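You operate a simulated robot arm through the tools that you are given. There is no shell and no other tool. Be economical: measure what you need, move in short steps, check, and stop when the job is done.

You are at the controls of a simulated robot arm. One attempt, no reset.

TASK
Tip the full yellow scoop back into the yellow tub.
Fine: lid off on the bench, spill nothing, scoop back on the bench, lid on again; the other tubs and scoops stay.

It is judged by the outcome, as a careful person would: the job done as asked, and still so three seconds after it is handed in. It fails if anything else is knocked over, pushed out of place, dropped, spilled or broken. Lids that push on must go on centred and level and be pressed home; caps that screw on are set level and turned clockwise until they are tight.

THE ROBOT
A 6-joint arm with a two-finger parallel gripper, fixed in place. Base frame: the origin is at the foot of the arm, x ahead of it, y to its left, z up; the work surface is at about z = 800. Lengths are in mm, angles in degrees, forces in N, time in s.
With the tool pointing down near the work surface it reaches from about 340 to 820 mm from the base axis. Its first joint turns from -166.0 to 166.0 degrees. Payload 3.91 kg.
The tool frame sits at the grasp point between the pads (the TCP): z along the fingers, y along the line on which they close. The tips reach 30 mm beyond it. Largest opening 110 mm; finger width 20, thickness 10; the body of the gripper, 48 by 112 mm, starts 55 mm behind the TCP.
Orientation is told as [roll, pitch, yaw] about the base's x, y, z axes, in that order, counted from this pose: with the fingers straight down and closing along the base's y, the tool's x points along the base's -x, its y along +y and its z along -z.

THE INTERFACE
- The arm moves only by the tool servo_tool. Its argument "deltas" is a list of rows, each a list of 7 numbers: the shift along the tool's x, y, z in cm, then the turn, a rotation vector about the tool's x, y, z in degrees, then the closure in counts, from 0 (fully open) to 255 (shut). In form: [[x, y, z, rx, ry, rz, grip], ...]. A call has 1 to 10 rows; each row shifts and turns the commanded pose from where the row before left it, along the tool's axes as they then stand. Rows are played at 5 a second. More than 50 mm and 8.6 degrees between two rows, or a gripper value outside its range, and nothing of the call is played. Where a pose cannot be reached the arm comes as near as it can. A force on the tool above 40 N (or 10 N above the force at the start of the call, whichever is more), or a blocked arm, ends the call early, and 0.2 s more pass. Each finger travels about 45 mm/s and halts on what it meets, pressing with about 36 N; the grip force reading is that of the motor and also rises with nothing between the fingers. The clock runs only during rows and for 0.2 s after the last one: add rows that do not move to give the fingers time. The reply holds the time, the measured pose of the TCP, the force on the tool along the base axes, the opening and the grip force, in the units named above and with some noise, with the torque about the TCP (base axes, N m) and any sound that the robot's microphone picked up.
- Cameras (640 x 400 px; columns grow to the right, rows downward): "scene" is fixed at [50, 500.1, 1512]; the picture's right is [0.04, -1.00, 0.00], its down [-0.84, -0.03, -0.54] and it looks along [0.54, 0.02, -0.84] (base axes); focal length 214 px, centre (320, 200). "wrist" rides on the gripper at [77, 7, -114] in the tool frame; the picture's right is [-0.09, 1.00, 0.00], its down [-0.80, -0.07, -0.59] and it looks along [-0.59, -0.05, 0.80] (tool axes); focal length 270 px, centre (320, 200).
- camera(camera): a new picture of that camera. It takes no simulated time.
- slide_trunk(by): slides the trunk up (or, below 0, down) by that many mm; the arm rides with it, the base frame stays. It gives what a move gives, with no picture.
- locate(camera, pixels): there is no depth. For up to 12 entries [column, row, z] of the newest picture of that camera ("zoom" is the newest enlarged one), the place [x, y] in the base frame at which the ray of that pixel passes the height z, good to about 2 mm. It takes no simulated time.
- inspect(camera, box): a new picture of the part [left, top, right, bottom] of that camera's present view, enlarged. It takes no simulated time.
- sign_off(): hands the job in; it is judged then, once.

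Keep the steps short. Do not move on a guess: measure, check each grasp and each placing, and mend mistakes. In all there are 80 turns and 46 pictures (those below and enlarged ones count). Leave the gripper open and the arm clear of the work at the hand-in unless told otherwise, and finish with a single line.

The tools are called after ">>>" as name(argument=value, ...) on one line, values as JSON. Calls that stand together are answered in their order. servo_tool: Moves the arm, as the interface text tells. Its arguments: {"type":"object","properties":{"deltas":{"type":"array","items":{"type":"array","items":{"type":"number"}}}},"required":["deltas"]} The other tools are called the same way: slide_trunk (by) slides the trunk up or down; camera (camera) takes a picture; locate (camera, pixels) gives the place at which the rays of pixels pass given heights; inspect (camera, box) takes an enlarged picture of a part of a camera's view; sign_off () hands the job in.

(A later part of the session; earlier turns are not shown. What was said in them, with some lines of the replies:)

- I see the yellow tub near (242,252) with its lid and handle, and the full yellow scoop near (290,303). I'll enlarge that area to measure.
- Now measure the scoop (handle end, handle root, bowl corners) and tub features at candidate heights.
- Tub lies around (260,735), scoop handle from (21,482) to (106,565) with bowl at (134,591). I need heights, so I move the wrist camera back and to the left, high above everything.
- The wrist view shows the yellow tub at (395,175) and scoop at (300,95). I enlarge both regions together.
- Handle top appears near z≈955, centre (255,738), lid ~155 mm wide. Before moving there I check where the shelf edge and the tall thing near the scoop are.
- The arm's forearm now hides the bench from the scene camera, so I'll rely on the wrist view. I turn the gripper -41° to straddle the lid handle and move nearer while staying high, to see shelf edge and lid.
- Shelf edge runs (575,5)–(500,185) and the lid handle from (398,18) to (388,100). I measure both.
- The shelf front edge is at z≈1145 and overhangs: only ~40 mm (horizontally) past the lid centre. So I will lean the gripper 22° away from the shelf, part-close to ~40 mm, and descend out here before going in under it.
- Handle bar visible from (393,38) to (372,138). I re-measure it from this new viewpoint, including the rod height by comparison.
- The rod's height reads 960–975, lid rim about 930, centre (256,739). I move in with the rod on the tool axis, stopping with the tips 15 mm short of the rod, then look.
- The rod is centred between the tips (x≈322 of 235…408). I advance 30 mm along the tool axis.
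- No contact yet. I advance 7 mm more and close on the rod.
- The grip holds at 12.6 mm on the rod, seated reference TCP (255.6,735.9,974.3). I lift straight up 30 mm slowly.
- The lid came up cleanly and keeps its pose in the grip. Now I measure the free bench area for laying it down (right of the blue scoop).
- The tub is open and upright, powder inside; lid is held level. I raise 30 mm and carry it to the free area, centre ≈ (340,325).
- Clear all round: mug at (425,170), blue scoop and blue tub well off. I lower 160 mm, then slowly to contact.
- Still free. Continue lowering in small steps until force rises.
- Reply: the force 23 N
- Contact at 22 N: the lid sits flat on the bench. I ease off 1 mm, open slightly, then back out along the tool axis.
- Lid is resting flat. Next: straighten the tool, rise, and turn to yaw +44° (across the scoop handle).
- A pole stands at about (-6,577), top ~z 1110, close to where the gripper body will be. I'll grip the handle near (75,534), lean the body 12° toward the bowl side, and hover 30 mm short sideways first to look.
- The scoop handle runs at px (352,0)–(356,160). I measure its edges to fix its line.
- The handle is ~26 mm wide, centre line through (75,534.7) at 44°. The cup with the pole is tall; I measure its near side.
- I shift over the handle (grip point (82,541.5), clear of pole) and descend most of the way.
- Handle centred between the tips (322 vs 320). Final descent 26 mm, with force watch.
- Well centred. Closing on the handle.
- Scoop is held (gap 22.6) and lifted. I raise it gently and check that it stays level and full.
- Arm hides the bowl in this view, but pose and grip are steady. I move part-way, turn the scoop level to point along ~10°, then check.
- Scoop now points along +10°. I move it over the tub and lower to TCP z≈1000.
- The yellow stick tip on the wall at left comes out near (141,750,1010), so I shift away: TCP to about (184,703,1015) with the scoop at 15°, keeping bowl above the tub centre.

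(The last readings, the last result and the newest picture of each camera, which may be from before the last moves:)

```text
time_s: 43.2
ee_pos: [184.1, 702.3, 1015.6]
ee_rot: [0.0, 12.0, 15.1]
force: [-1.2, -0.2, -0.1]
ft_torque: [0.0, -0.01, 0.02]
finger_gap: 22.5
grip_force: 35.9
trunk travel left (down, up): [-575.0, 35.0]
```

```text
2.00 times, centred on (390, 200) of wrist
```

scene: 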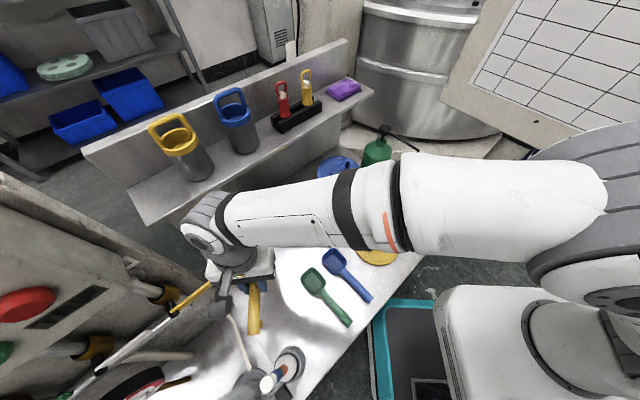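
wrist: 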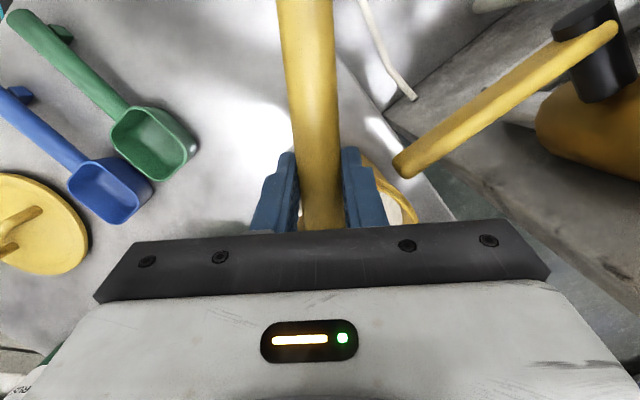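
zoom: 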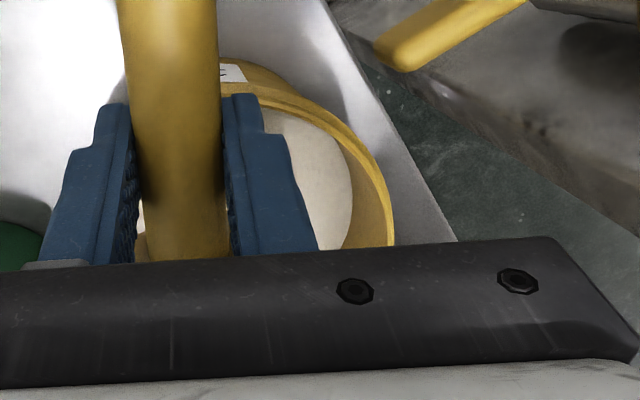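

Check tub rim position from this view before tipping.

>>> locate(camera="zoom", pixels=[[392, 225, 928], [375, 165, 928], [330, 115, 928], [265, 85, 928], [405, 65, 1010], [380, 45, 1010], [405, 65, 980]])

>>> locate(camera="scene", pixels=[[211, 284, 1010], [211, 284, 980], [211, 284, 950], [211, 284, 1040]])

```text
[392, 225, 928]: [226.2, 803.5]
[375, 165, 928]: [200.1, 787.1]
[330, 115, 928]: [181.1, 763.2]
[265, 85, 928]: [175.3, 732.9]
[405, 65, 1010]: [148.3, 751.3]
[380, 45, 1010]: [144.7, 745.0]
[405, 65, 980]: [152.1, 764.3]
```

```text
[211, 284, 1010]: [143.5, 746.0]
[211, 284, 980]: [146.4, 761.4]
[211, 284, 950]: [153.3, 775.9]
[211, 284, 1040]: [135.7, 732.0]
```

Rim centre fits (251,738), radius 73; bowl will tip at ≈(245,738). Stick tip stays ~15 mm clear. I roll about the handle axis, first 32°, and check the pose is followed.

>>> servo_tool(deltas=[[0, 0, 0, -3.91, 0, -0.83, 255], [0, 0, 0, -7.82, 0, -1.66, 255], [0, 0, 0, -7.82, 0, -1.66, 255], [0, 0, 0, -7.82, 0, -1.66, 255], [0, 0, 0, -3.91, 0, -0.83, 255]])

>>> camera(camera="scene")

```text
time_s: 44.4
ee_pos: [183.4, 702.5, 1016.1]
ee_rot: [32.6, 10.1, 21.4]
force: [-1.0, 0.8, -0.8]
ft_torque: [-0.04, -0.01, 0.03]
finger_gap: 22.8
grip_force: 36.8
trunk travel left (down, up): [-575.0, 35.0]
```

```text
10 pictures are left
```

scene: 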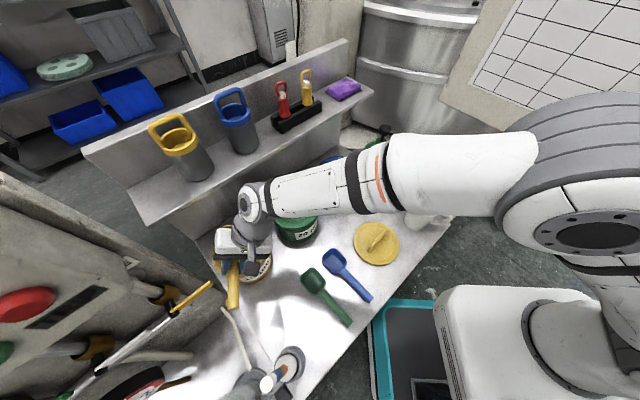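

The arm follows well. Continue the roll by 40° more.

>>> servo_tool(deltas=[[0, 0, 0, -7.82, 0, -1.66, 255], [0, 0, 0, -7.82, 0, -1.66, 255], [0, 0, 0, -7.82, 0, -1.66, 255], [0, 0, 0, -7.82, 0, -1.66, 255], [0, 0, 0, -7.82, 0, -1.66, 255]])

>>> inspect(camera="scene", box=[170, 170, 410, 320])

```text
time_s: 45.6
ee_pos: [183.8, 702.5, 1014.1]
ee_rot: [72.4, 3.7, 26.2]
force: [-0.8, -0.2, 0.0]
ft_torque: [-0.03, 0.01, 0.01]
finger_gap: 22.4
grip_force: 36.3
trunk travel left (down, up): [-575.0, 35.0]
```

```text
2.67 times, centred on (290, 245) of scene
```

zoom: 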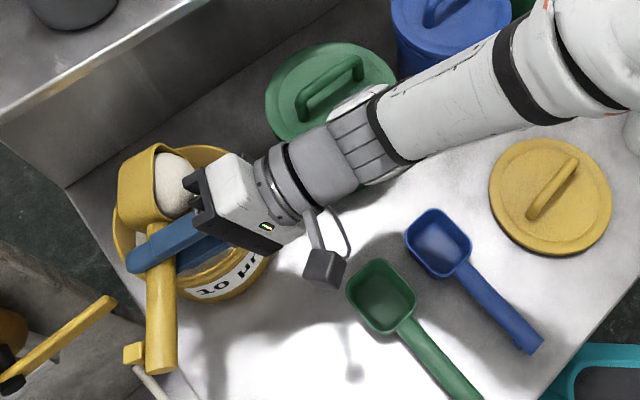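

The bowl is over the tub, powder still held at 72°. The wrist will drop near the green tub (handle top z≈941) as I roll, so I raise 40 mm first, then roll 24° more.

>>> servo_tool(deltas=[[0.13, 1.9, -0.6, 0, 0, 0, 255], [0.13, 1.9, -0.6, 0, 0, 0, 255], [0, 0, 0, -7.82, 0, -1.66, 255], [0, 0, 0, -7.82, 0, -1.66, 255], [0, 0, 0, -7.82, 0, -1.66, 255], [0, 0, 0, 0, 0, 0, 255]])

>>> inspect(camera="scene", box=[170, 170, 410, 320])

```text
time_s: 47.0
ee_pos: [184.2, 702.1, 1055.8]
ee_rot: [95.7, -1.3, 27.0]
force: [-0.9, 0.9, 0.0]
ft_torque: [-0.04, -0.03, -0.02]
finger_gap: 22.8
grip_force: 35.5
trunk travel left (down, up): [-575.0, 35.0]
```

```text
2.67 times, centred on (290, 245) of scene
```

zoom: 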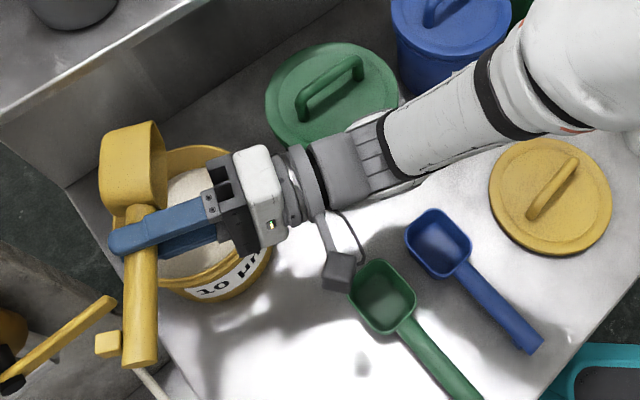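

Bowl sits at (244,740), over the tub centre. Continue rolling 16° and look again.

>>> servo_tool(deltas=[[0, 0, 0, -7.82, 0, -1.66, 255], [0, 0, 0, -7.82, 0, -1.66, 255], [0, 0, 0, 0, 0, 0, 255], [0, 0, 0, 0, 0, 0, 255], [0, 0, 0, 0, 0, 0, 255]])

>>> inspect(camera="scene", box=[190, 190, 350, 290])

```text
time_s: 48.2
ee_pos: [184.9, 702.2, 1056.3]
ee_rot: [111.5, -4.4, 26.2]
force: [0.0, 0.0, 0.1]
ft_torque: [-0.01, 0.04, 0.01]
finger_gap: 22.8
grip_force: 36.3
trunk travel left (down, up): [-575.0, 35.0]
```

```text
4.00 times, centred on (270, 240) of scene
```

zoom: 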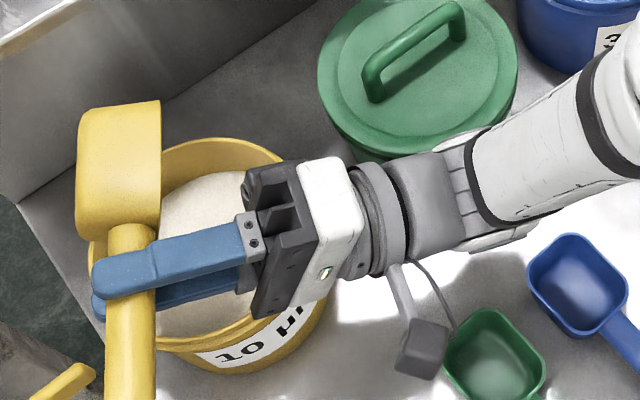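

I can't see inside the bowl yet. To be sure, raise 30 mm and roll 16° more, then hold.

>>> servo_tool(deltas=[[-0.12, 1.39, 0.55, 0, 0, 0, 255], [-0.12, 1.39, 0.55, 0, 0, 0, 255], [0, 0, 0, -7.82, 0, -1.66, 255], [0, 0, 0, -7.82, 0, -1.66, 255], [0, 0, 0, 0, 0, 0, 255], [0, 0, 0, 0, 0, 0, 255], [0, 0, 0, 0, 0, 0, 255]])

>>> servo_tool(deltas=[[0, 0, 0, 7.82, 0, 1.66, 255], [0, 0, 0, 7.82, 0, 1.66, 255], [0, 0, 0, 7.82, 0, 1.66, 255], [0, 0, 0, 7.82, 0, 1.66, 255], [0, 0, 0, 7.82, 0, 1.66, 255], [0, 0, 0, 7.82, 0, 1.66, 255], [0, 0, 0, 7.82, 0, 1.66, 255]])

>>> inspect(camera="scene", box=[170, 180, 330, 280])

```text
time_s: 49.8
ee_pos: [184.6, 702.5, 1085.6]
ee_rot: [127.3, -7.4, 24.4]
force: [0.2, -0.3, -1.3]
ft_torque: [-0.01, 0.02, 0.02]
finger_gap: 22.5
grip_force: 35.9
trunk travel left (down, up): [-575.0, 35.0]
```

```text
time_s: 51.4
ee_pos: [184.0, 702.4, 1085.9]
ee_rot: [72.3, 3.7, 26.4]
force: [0.2, 0.2, -0.7]
ft_torque: [-0.02, 0.07, 0.0]
finger_gap: 23.0
grip_force: 36.3
trunk travel left (down, up): [-575.0, 35.0]
```

```text
4.00 times, centred on (250, 230) of scene
```

zoom: 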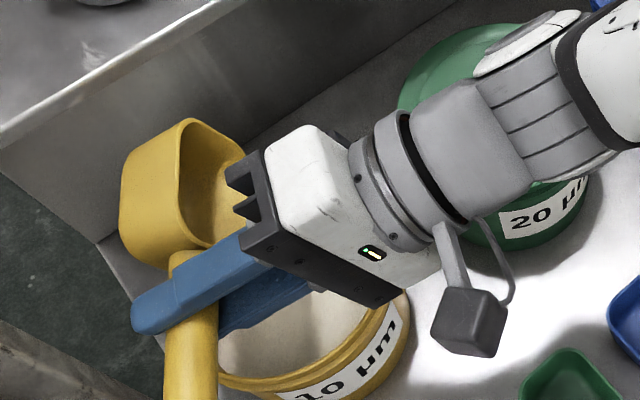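

The bowl is empty. I back off (-40,-60) from the tub and roll upright again.

>>> servo_tool(deltas=[[3.12, -0.74, -1.65, 0, 0, 0, 255], [3.12, -0.74, -1.65, 0, 0, 0, 255], [0, 0, 0, 7.82, 0, 1.66, 255], [0, 0, 0, 7.82, 0, 1.66, 255], [0, 0, 0, 7.82, 0, 1.66, 255], [0, 0, 0, 7.82, 0, 1.66, 255], [0, 0, 0, 7.82, 0, 1.66, 255], [0, 0, 0, 7.82, 0, 1.66, 255], [0, 0, 0, 7.82, 0, 1.66, 255], [0, 0, 0, 7.82, 0, 1.66, 255]])

>>> servo_tool(deltas=[[0, 0, 0, 7.82, 0, 1.66, 255], [0, 0, 0, 0, 0, 0, 255]])

```text
time_s: 53.6
ee_pos: [145.0, 644.4, 1086.1]
ee_rot: [7.9, 11.8, 16.6]
force: [0.6, 0.6, -0.3]
ft_torque: [-0.04, 0.04, -0.03]
finger_gap: 22.6
grip_force: 35.8
trunk travel left (down, up): [-575.0, 35.0]
```

```text
time_s: 54.2
ee_pos: [145.0, 642.5, 1085.2]
ee_rot: [0.0, 12.0, 14.9]
force: [0.0, -0.2, -1.1]
ft_torque: [0.0, 0.02, -0.02]
finger_gap: 22.5
grip_force: 35.8
trunk travel left (down, up): [-575.0, 35.0]
```

>>> servo_tool(deltas=[[0, 0, 0, 1.51, 0, -7.11, 255], [0, 0, 0, 1.51, 0, -7.11, 255], [0, 0, 0, 1.51, 0, -7.11, 255], [0, 0, 0, 1.51, 0, -7.11, 255], [2.46, -0.76, 1.67, 0, 0, 0, 255], [2.46, -0.76, 1.67, 0, 0, 0, 255], [2.46, -0.76, 1.67, 0, 0, 0, 255], [2.46, -0.76, 1.67, 0, 0, 0, 255], [0, 0, 0, 0, 0, 0, 255]])

```text
time_s: 56.2
ee_pos: [86.6, 544.2, 1039.7]
ee_rot: [0.0, 12.0, 44.1]
force: [-0.2, -0.4, -0.8]
ft_torque: [-0.02, 0.04, -0.04]
finger_gap: 22.7
grip_force: 35.6
trunk travel left (down, up): [-575.0, 35.0]
```

Back above the original spot. Lower 190 mm, then slowly.

>>> servo_tool(deltas=[[-0.5, 0, 2.35, 0, 0, 0, 255], [-0.5, 0, 2.35, 0, 0, 0, 255], [-0.5, 0, 2.35, 0, 0, 0, 255], [-0.5, 0, 2.35, 0, 0, 0, 255], [-0.5, 0, 2.35, 0, 0, 0, 255], [-0.5, 0, 2.35, 0, 0, 0, 255], [-0.5, 0, 2.35, 0, 0, 0, 255], [-0.45, 0, 2.05, 0, 0, 0, 255], [0, 0, 0, 0, 0, 0, 255]])

>>> servo_tool(deltas=[[-0.06, 0, 0.3, 0, 0, 0, 255], [-0.06, 0, 0.3, 0, 0, 0, 255], [-0.03, 0, 0.15, 0, 0, 0, 255], [0, 0, 0, 0, 0, 0, 255]])

```text
time_s: 58.2
ee_pos: [85.5, 545.1, 849.9]
ee_rot: [0.0, 12.0, 44.0]
force: [0.7, 0.2, 0.2]
ft_torque: [0.05, -0.01, -0.02]
finger_gap: 22.6
grip_force: 36.0
trunk travel left (down, up): [-575.0, 35.0]
```

```text
time_s: 59.2
ee_pos: [87.3, 544.6, 844.0]
ee_rot: [0.0, 11.9, 44.2]
force: [-0.4, -0.6, -0.1]
ft_torque: [-0.04, 0.01, 0.02]
finger_gap: 22.6
grip_force: 36.0
trunk travel left (down, up): [-575.0, 35.0]
```

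>>> servo_tool(deltas=[[-0.04, 0, 0.2, 0, 0, 0, 255], [-0.03, 0, 0.15, 0, 0, 0, 255], [0, 0, 0, 0, 0, 0, 255]])

>>> servo_tool(deltas=[[-0.03, 0, 0.15, 0, 0, 0, 255], [0, 0, 0, 0, 0, 0, 255]])

```text
time_s: 60.0
ee_pos: [84.9, 544.7, 841.4]
ee_rot: [0.0, 12.0, 44.1]
force: [0.7, 0.6, 1.2]
ft_torque: [0.23, -0.18, -0.01]
finger_gap: 22.5
grip_force: 35.7
trunk travel left (down, up): [-575.0, 35.0]
```

```text
time_s: 60.6
ee_pos: [86.7, 545.0, 840.1]
ee_rot: [0.1, 11.9, 44.1]
force: [-1.5, 0.4, 9.3]
ft_torque: [0.74, -0.74, 0.04]
finger_gap: 22.7
grip_force: 36.1
trunk travel left (down, up): [-575.0, 35.0]
```

Bowl touches the bench first (9 N). Press 1 mm more so it settles, then release and back away along the tool axis.

>>> servo_tool(deltas=[[-0.02, 0, 0.1, 0, 0, 0, 255], [0, 0, 0, 0, 0, 0, 200], [0, 0, 0, 0, 0, 0, 185], [0, 0, 0, 0, 0, 0, 165], [0, 0, 0, 0, 0, 0, 135], [0, 0, -1.5, 0, 0, 0, 135], [0, 0, -3, 0, 0, 0, 135], [0, 0, -4, 0, 0, 0, 135], [0, 0, -4, 0, 0, 0, 135], [0, 0, 0, 0, 0, 0, 135]])

>>> camera(camera="wrist")

```text
time_s: 62.8
ee_pos: [105.2, 562.3, 959.5]
ee_rot: [0.1, 12.0, 44.1]
force: [0.1, -1.0, 0.4]
ft_torque: [0.01, 0.03, -0.01]
finger_gap: 51.6
grip_force: 0.0
trunk travel left (down, up): [-575.0, 35.0]
```

```text
5 pictures are left
```

wrist: 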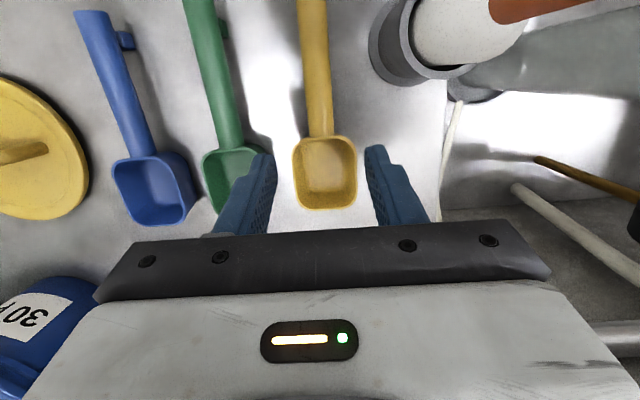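

The empty scoop lies where it was, and the other scoops are untouched. Now back for the lid: rise and travel, then reorient.

>>> servo_tool(deltas=[[0.98, -3.78, -1.31, 0, 0, 0, 140], [0.98, -3.78, -1.31, 0, 0, 0, 140], [0.98, -3.78, -1.31, 0, 0, 0, 140], [0.98, -3.78, -1.31, 0, 0, 0, 140], [0.98, -3.78, -1.31, 0, 0, 0, 140], [0.98, -3.78, -1.31, 0, 0, 0, 140], [0.98, -3.78, -1.31, 0, 0, 0, 140], [0.98, -3.78, -1.31, 0, 0, 0, 140], [0.98, -3.78, -1.31, 0, 0, 0, 140], [0, 0, 0, 0, -6, 0, 140]])

>>> servo_tool(deltas=[[0, 0, 0, 0, -6, 0, 140], [0, 0, 0, 0, 0, 8.5, 140], [0, 0, 0, 0, 0, 8.5, 140], [0, 0, 0, 0, 0, 8.5, 140], [0, 0, 0, 0, 0, 8.5, 140], [0, 0, 0, 0, 0, 8.5, 140], [0, 0, 0, 0, 0, 8.5, 140], [0, 0, 0, 0, 0, 8.5, 140], [0, 0, 0, 0, 0, 8.5, 140], [0, 0, 0, 0, 0, 8.5, 140]])

>>> servo_tool(deltas=[[0, 0, 0, 0, 0, 8.55, 140], [0, 0, 0, -7.33, 0, 0, 140], [0, 0, 0, -7.33, 0, 0, 140], [0, 0, 0, -7.34, 0, 0, 140], [0, 0, 0, 0, 0, 0, 140]])

```text
time_s: 65.0
ee_pos: [296.4, 274.7, 1094.7]
ee_rot: [0.0, 6.0, 44.1]
force: [0.6, -0.3, 0.2]
ft_torque: [0.0, 0.0, 0.04]
finger_gap: 49.7
grip_force: 0.1
trunk travel left (down, up): [-575.0, 35.0]
```

```text
time_s: 67.2
ee_pos: [297.6, 275.2, 1094.6]
ee_rot: [0.0, 0.0, -32.5]
force: [0.2, -0.3, -0.4]
ft_torque: [0.04, -0.01, 0.02]
finger_gap: 49.8
grip_force: 0.1
trunk travel left (down, up): [-575.0, 35.0]
```

```text
time_s: 68.4
ee_pos: [297.3, 275.5, 1093.7]
ee_rot: [22.0, 0.0, -40.9]
force: [-0.1, 0.8, -0.2]
ft_torque: [0.0, 0.02, -0.01]
finger_gap: 49.8
grip_force: 0.1
trunk travel left (down, up): [-575.0, 35.0]
```

Now hover 100 mm back along the tool axis from the recorded lid grasp, and look.

>>> servo_tool(deltas=[[-0.03, -0.7, 3.76, 0, 0, 0, 140], [-0.03, -0.7, 3.76, 0, 0, 0, 150], [-0.03, -0.7, 3.76, 0, 0, 0, 160], [-0.03, -0.7, 3.76, 0, 0, 0, 175], [0, 0, 2, 0, 0, 0, 180], [0, 0, 2, 0, 0, 0, 180], [0, 0, 2, 0, 0, 0, 180], [0, 0, 0, 0, 0, 0, 180]])

>>> camera(camera="wrist")

```text
time_s: 70.2
ee_pos: [331.5, 314.8, 887.1]
ee_rot: [22.0, -0.1, -40.8]
force: [1.3, -0.2, -0.6]
ft_torque: [-0.01, -0.02, 0.02]
finger_gap: 32.2
grip_force: 0.0
trunk travel left (down, up): [-575.0, 35.0]
```

```text
4 pictures are left
```

wrist: 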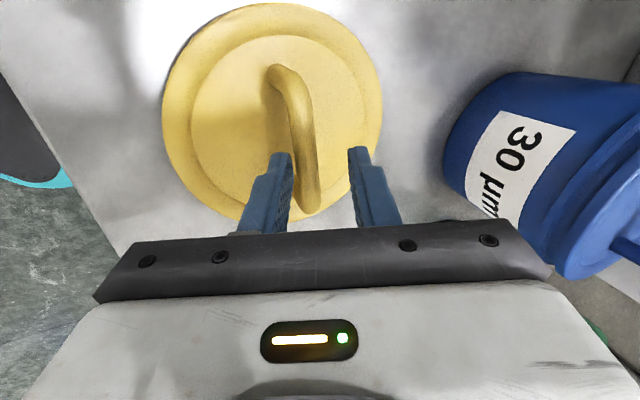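

The rod now looks ~18 px left of the finger mid-line; I measure it and the lid's outline before closing in.

>>> locate(camera="wrist", pixels=[[302, 150, 838], [291, 100, 838], [308, 195, 838], [278, 72, 838], [302, 150, 832], [302, 150, 845], [320, 150, 838], [163, 105, 812], [382, 95, 812], [275, 3, 812], [240, 215, 812]])

>>> inspect(camera="wrist", box=[160, 0, 480, 220])

```text
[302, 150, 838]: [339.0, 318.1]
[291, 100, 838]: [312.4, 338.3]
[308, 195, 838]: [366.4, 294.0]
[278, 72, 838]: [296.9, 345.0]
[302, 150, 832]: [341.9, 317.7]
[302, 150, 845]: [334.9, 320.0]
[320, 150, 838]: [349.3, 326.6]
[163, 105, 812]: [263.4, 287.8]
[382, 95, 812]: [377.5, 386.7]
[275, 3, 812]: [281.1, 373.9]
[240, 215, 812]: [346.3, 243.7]
```

```text
1.82 times, centred on (320, 110) of wrist
```

zoom: 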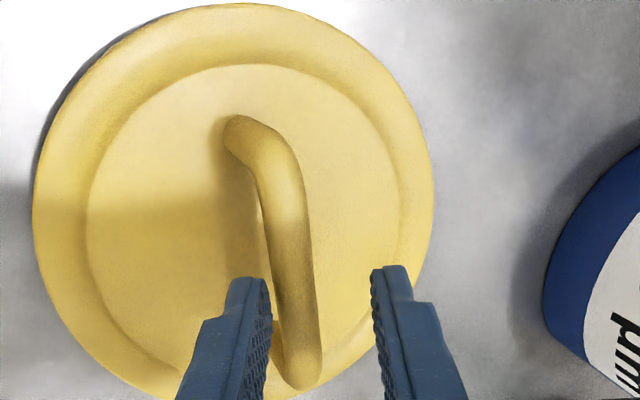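

The rod lies about 12 mm toward the base side and turned ~4.5° — the lid slid a little at release. I correct sideways and yaw, then advance to the grasp depth.

>>> servo_tool(deltas=[[0.1, -1.01, -0.41, 0, 0, 0, 180], [0, 0, 0, 0, 1.69, -4.17, 180], [0, 0, 1.2, 0, 0, 0, 180], [0, 0, 1.2, 0, 0, 0, 180], [0, 0, 0.9, 0, 0, 0, 180], [0, 0, 0, 0, 0, 0, 180]])

```text
time_s: 71.6
ee_pos: [331.9, 316.7, 859.0]
ee_rot: [22.0, 0.0, -36.4]
force: [0.2, -0.4, 0.2]
ft_torque: [0.01, -0.01, 0.03]
finger_gap: 32.3
grip_force: 0.1
trunk travel left (down, up): [-575.0, 35.0]
```

>>> servo_tool(deltas=[[0, 0, 0.4, 0, 0, 0, 185], [0, 0, 0.3, 0, 0, 0, 195], [0, 0, 0, 0, 0, 0, 210], [0, 0, 0, 0, 0, 0, 225], [0, 0, 0, 0, 0, 0, 255], [0, 0, 0, 0, 0, 0, 255], [0, 0, 0, 0, 0, 0, 255]])

```text
time_s: 73.2
ee_pos: [334.0, 318.2, 851.3]
ee_rot: [22.0, 0.0, -36.5]
force: [1.1, 1.4, 5.7]
ft_torque: [0.16, 0.23, -0.1]
finger_gap: 12.3
grip_force: 35.5
trunk travel left (down, up): [-575.0, 35.0]
```

Gripped (12.3 mm). Lift 190 mm straight up and compare the lid's place in the wrist view with the first lift.

>>> servo_tool(deltas=[[0, 0.37, -0.93, 0, 0, 0, 255], [0, 0.75, -1.85, 0, 0, 0, 255], [0, 1.5, -3.71, 0, 0, 0, 255], [0, 1.5, -3.71, 0, 0, 0, 255], [0, 1.5, -3.71, 0, 0, 0, 255], [0, 1.5, -3.71, 0, 0, 0, 255], [0, 0, 0, 0, 0, 0, 255]])

>>> camera(camera="wrist")

```text
time_s: 74.8
ee_pos: [326.8, 310.0, 1002.4]
ee_rot: [22.6, -0.1, -36.5]
force: [0.7, 0.3, 0.3]
ft_torque: [-0.04, -0.04, -0.03]
finger_gap: 12.4
grip_force: 36.3
out of reach, approached as far as the arm can: row 5, 6
trunk travel left (down, up): [-575.0, 35.0]
```

```text
2 pictures are left
```

wrist: 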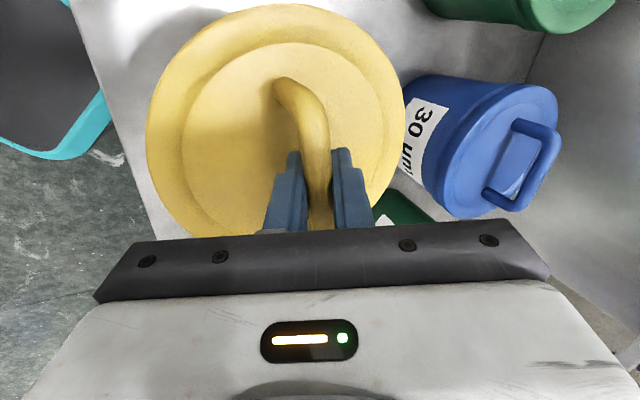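

Lid sits in the grip almost exactly as at first (edges 147–403 vs 144–405; ~3 mm forward along the rod). The arm neared its inner limit; I restore yaw -41° and carry outward to the waypoint by the tub.

>>> servo_tool(deltas=[[0, 0, 0, 0, -1.69, 4.17, 255], [4.19, 1.23, 0, 0, 0, 0, 255], [4.19, 1.23, 0, 0, 0, 0, 255], [4.19, 1.23, 0, 0, 0, 0, 255], [4.19, 1.23, 0, 0, 0, 0, 255], [4.19, 1.23, 0, 0, 0, 0, 255], [4.19, 1.23, 0, 0, 0, 0, 255], [4.19, 1.23, 0, 0, 0, 0, 255], [4.19, 1.23, 0, 0, 0, 0, 255], [0, 0, 0, 0, 0, 0, 255]])

```text
time_s: 77.0
ee_pos: [137.1, 601.8, 1047.7]
ee_rot: [22.0, 0.0, -41.0]
force: [-0.6, -0.2, -0.8]
ft_torque: [0.03, 0.0, 0.0]
finger_gap: 12.5
grip_force: 35.7
out of reach, approached as far as the arm can: row 1
trunk travel left (down, up): [-575.0, 35.0]
```

Now move in over the tub, target TCP (252.5,737.3,1020).

>>> servo_tool(deltas=[[0.04, 3.09, 1.85, 0, 0, 0, 255], [0.04, 3.09, 1.85, 0, 0, 0, 255], [0.04, 3.09, 1.85, 0, 0, 0, 255], [0.04, 3.09, 1.85, 0, 0, 0, 255], [0.04, 3.09, 1.85, 0, 0, 0, 255], [0, 0, 0, 0, 0, 0, 255]])

```text
time_s: 78.4
ee_pos: [252.3, 736.0, 1019.7]
ee_rot: [22.0, 0.0, -40.9]
force: [1.0, 0.0, -0.2]
ft_torque: [0.01, -0.01, -0.02]
finger_gap: 12.6
grip_force: 36.4
trunk travel left (down, up): [-575.0, 35.0]
```

Lower 35 mm, then in millimetre steps watching force and torque.

>>> servo_tool(deltas=[[0, -0.375, 0.927, 0, 0, 0, 255], [0, -0.375, 0.927, 0, 0, 0, 255], [0, -0.375, 0.927, 0, 0, 0, 255], [0, -0.19, 0.46, 0, 0, 0, 255], [0, 0, 0, 0, 0, 0, 255]])

>>> servo_tool(deltas=[[0, -0.075, 0.185, 0, 0, 0, 255], [0, -0.075, 0.185, 0, 0, 0, 255], [0, -0.075, 0.185, 0, 0, 0, 255], [0, 0, 0, 0, 0, 0, 255]])

```text
time_s: 79.6
ee_pos: [252.8, 736.2, 984.4]
ee_rot: [22.0, 0.0, -41.0]
force: [1.4, -0.1, -0.7]
ft_torque: [0.01, -0.01, 0.04]
finger_gap: 12.4
grip_force: 36.1
trunk travel left (down, up): [-575.0, 35.0]
```

```text
time_s: 80.6
ee_pos: [252.4, 736.8, 977.3]
ee_rot: [21.9, -0.1, -40.8]
force: [-1.3, -1.4, 0.1]
ft_torque: [0.01, -0.06, -0.01]
finger_gap: 12.5
grip_force: 36.5
trunk travel left (down, up): [-575.0, 35.0]
```

>>> servo_tool(deltas=[[0, -0.04, 0.093, 0, 0, 0, 255], [0, -0.04, 0.093, 0, 0, 0, 255], [0, -0.04, 0.093, 0, 0, 0, 255], [0, 0, 0, 0, 0, 0, 255]])

>>> servo_tool(deltas=[[0, -0.04, 0.093, 0, 0, 0, 255], [0, -0.04, 0.093, 0, 0, 0, 255], [0, 0, 0, 0, 0, 0, 255]])

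```text
time_s: 81.6
ee_pos: [253.7, 736.6, 974.2]
ee_rot: [22.0, 0.0, -40.9]
force: [-0.9, 0.8, 0.7]
ft_torque: [0.06, 0.06, -0.02]
finger_gap: 12.7
grip_force: 35.8
trunk travel left (down, up): [-575.0, 35.0]
```

```text
time_s: 82.4
ee_pos: [253.1, 736.7, 973.8]
ee_rot: [22.0, 0.1, -40.9]
force: [0.1, 1.4, 8.0]
ft_torque: [0.4, 0.44, -0.06]
finger_gap: 12.8
grip_force: 36.4
trunk travel left (down, up): [-575.0, 35.0]
```

Contact at z≈974, matching the seated height. I press down further to push it home.

>>> servo_tool(deltas=[[0, -0.04, 0.093, 0, 0, 0, 255], [0, -0.04, 0.093, 0, 0, 0, 255], [0, 0, 0, 0, 0, 0, 255]])

```text
time_s: 83.2
ee_pos: [252.1, 736.2, 974.4]
ee_rot: [22.2, 0.1, -40.9]
force: [2.1, 3.4, 20.1]
ft_torque: [0.36, 0.42, -0.09]
finger_gap: 12.6
grip_force: 36.2
trunk travel left (down, up): [-575.0, 35.0]
```

>>> servo_tool(deltas=[[0, -0.04, 0.093, 0, 0, 0, 255], [0, -0.04, 0.093, 0, 0, 0, 255], [0, 0, 0, 0, 0, 0, 255]])

>>> inspect(camera="scene", box=[170, 190, 330, 290])

```text
time_s: 84.0
ee_pos: [251.9, 736.3, 973.3]
ee_rot: [22.4, 0.2, -40.9]
force: [3.8, 5.8, 32.5]
ft_torque: [0.06, 0.06, -0.23]
finger_gap: 12.8
grip_force: 35.5
trunk travel left (down, up): [-575.0, 35.0]
```

```text
4.00 times, centred on (250, 240) of scene
```

zoom: 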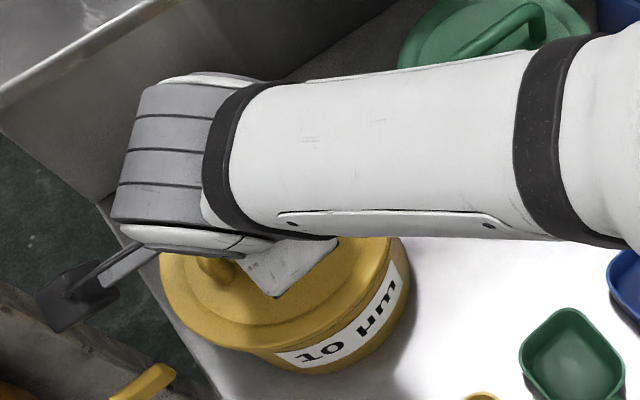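

Lid looks level and seated, 32 N with no net torque. I give one last small press, ease off to zero load, open slightly, then back out gently.

>>> servo_tool(deltas=[[0, -0.02, 0.045, 0, 0, 0, 255], [0, 0, 0, 0, 0, 0, 255], [0, 0.075, -0.185, 0, 0, 0, 255], [0, 0.075, -0.185, 0, 0, 0, 255], [0, 0.02, -0.05, 0, 0, 0, 255], [0, 0, 0, 0, 0, 0, 255]])

```text
time_s: 85.4
ee_pos: [251.3, 735.7, 973.0]
ee_rot: [21.8, -0.1, -41.0]
force: [2.7, 3.0, 14.4]
ft_torque: [0.28, 0.32, -0.23]
finger_gap: 12.8
grip_force: 36.2
trunk travel left (down, up): [-575.0, 35.0]
```

>>> servo_tool(deltas=[[0, 0.05, -0.12, 0, 0, 0, 255], [0, 0, 0, 0, 0, 0, 225], [0, 0, 0, 0, 0, 0, 204], [0, 0, 0, 0, 0, 0, 204]])

>>> servo_tool(deltas=[[0, 0, -0.3, 0, 0, 0, 195], [0, 0, -0.5, 0, 0, 0, 185], [0, 0, -0.7, 0, 0, 0, 170], [0, 0, -1.0, 0, 0, 0, 155], [0, 0, -1.5, 0, 0, 0, 145], [0, 0, -1.5, 0, 0, 0, 145]])

```text
time_s: 86.4
ee_pos: [253.7, 736.4, 973.6]
ee_rot: [22.0, -0.1, -40.9]
force: [1.5, 1.1, 1.1]
ft_torque: [0.02, -0.06, 0.02]
finger_gap: 20.8
grip_force: 0.1
trunk travel left (down, up): [-575.0, 35.0]
```

```text
time_s: 87.8
ee_pos: [239.5, 720.3, 1025.9]
ee_rot: [22.0, -0.1, -40.9]
force: [-0.6, -0.8, 0.5]
ft_torque: [0.0, 0.03, 0.0]
finger_gap: 47.3
grip_force: 0.0
trunk travel left (down, up): [-575.0, 35.0]
```

Released cleanly with no force. Retreat outward, up, and off to the right so the scene camera sees the work.

>>> servo_tool(deltas=[[0, -3.6, -3.07, 0, 0, 0, 140], [0, -3.6, -3.07, 0, 0, 0, 140], [0, -3.6, -3.07, 0, 0, 0, 140], [0, -3.6, -3.07, 0, 0, 0, 140], [0, 0, 0, 7.33, 0, 0, 100], [0, 0, 0, 7.33, 0, 0, 50], [0, 0, 0, 7.34, 0, 0, 0], [0, 0, -2, 0, 0, 0, 0], [0, 0, -2, 0, 0, 0, 0]])

>>> servo_tool(deltas=[[-4.5, -1, 0, 0, 0, 0, 0], [-4.5, -1, 0, 0, 0, 0, 0], [-4.5, -1, 0, 0, 0, 0, 0], [-4.5, -1, 0, 0, 0, 0, 0], [-4.5, -1, 0, 0, 0, 0, 0], [-4.5, -1, 0, 0, 0, 0, 0], [-4.5, -1, 0, 0, 0, 0, 0], [0, 0, 0, 0, 0, 0, 0]])

>>> inspect(camera="scene", box=[180, 190, 400, 350])

```text
time_s: 89.8
ee_pos: [121.8, 584.9, 1126.4]
ee_rot: [-0.1, 0.0, -40.9]
force: [0.5, -0.5, 0.2]
ft_torque: [0.01, 0.0, 0.0]
finger_gap: 109.9
grip_force: 0.1
trunk travel left (down, up): [-575.0, 35.0]
```

```text
time_s: 91.6
ee_pos: [313.8, 326.6, 1123.9]
ee_rot: [-0.1, 0.0, -40.9]
force: [0.2, -0.6, -0.3]
ft_torque: [0.01, -0.01, -0.01]
finger_gap: 109.8
grip_force: 0.0
trunk travel left (down, up): [-575.0, 35.0]
```

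```text
2.50 times, centred on (290, 270) of scene
```

zoom: 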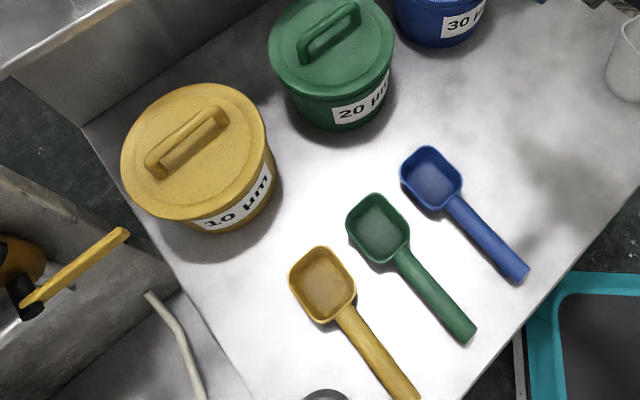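

The lid is level, and its outline matches the one at the start. The scoop is empty on the bench, nothing is spilled, and the arm is clear with the gripper open, so I hand in.

>>> sign_off()

```text
The job is handed in.
```

The yellow scoop is emptied into the yellow tub and back on the bench, the lid is pressed home, I saw no spill, and the other tubs and scoops are where they were.
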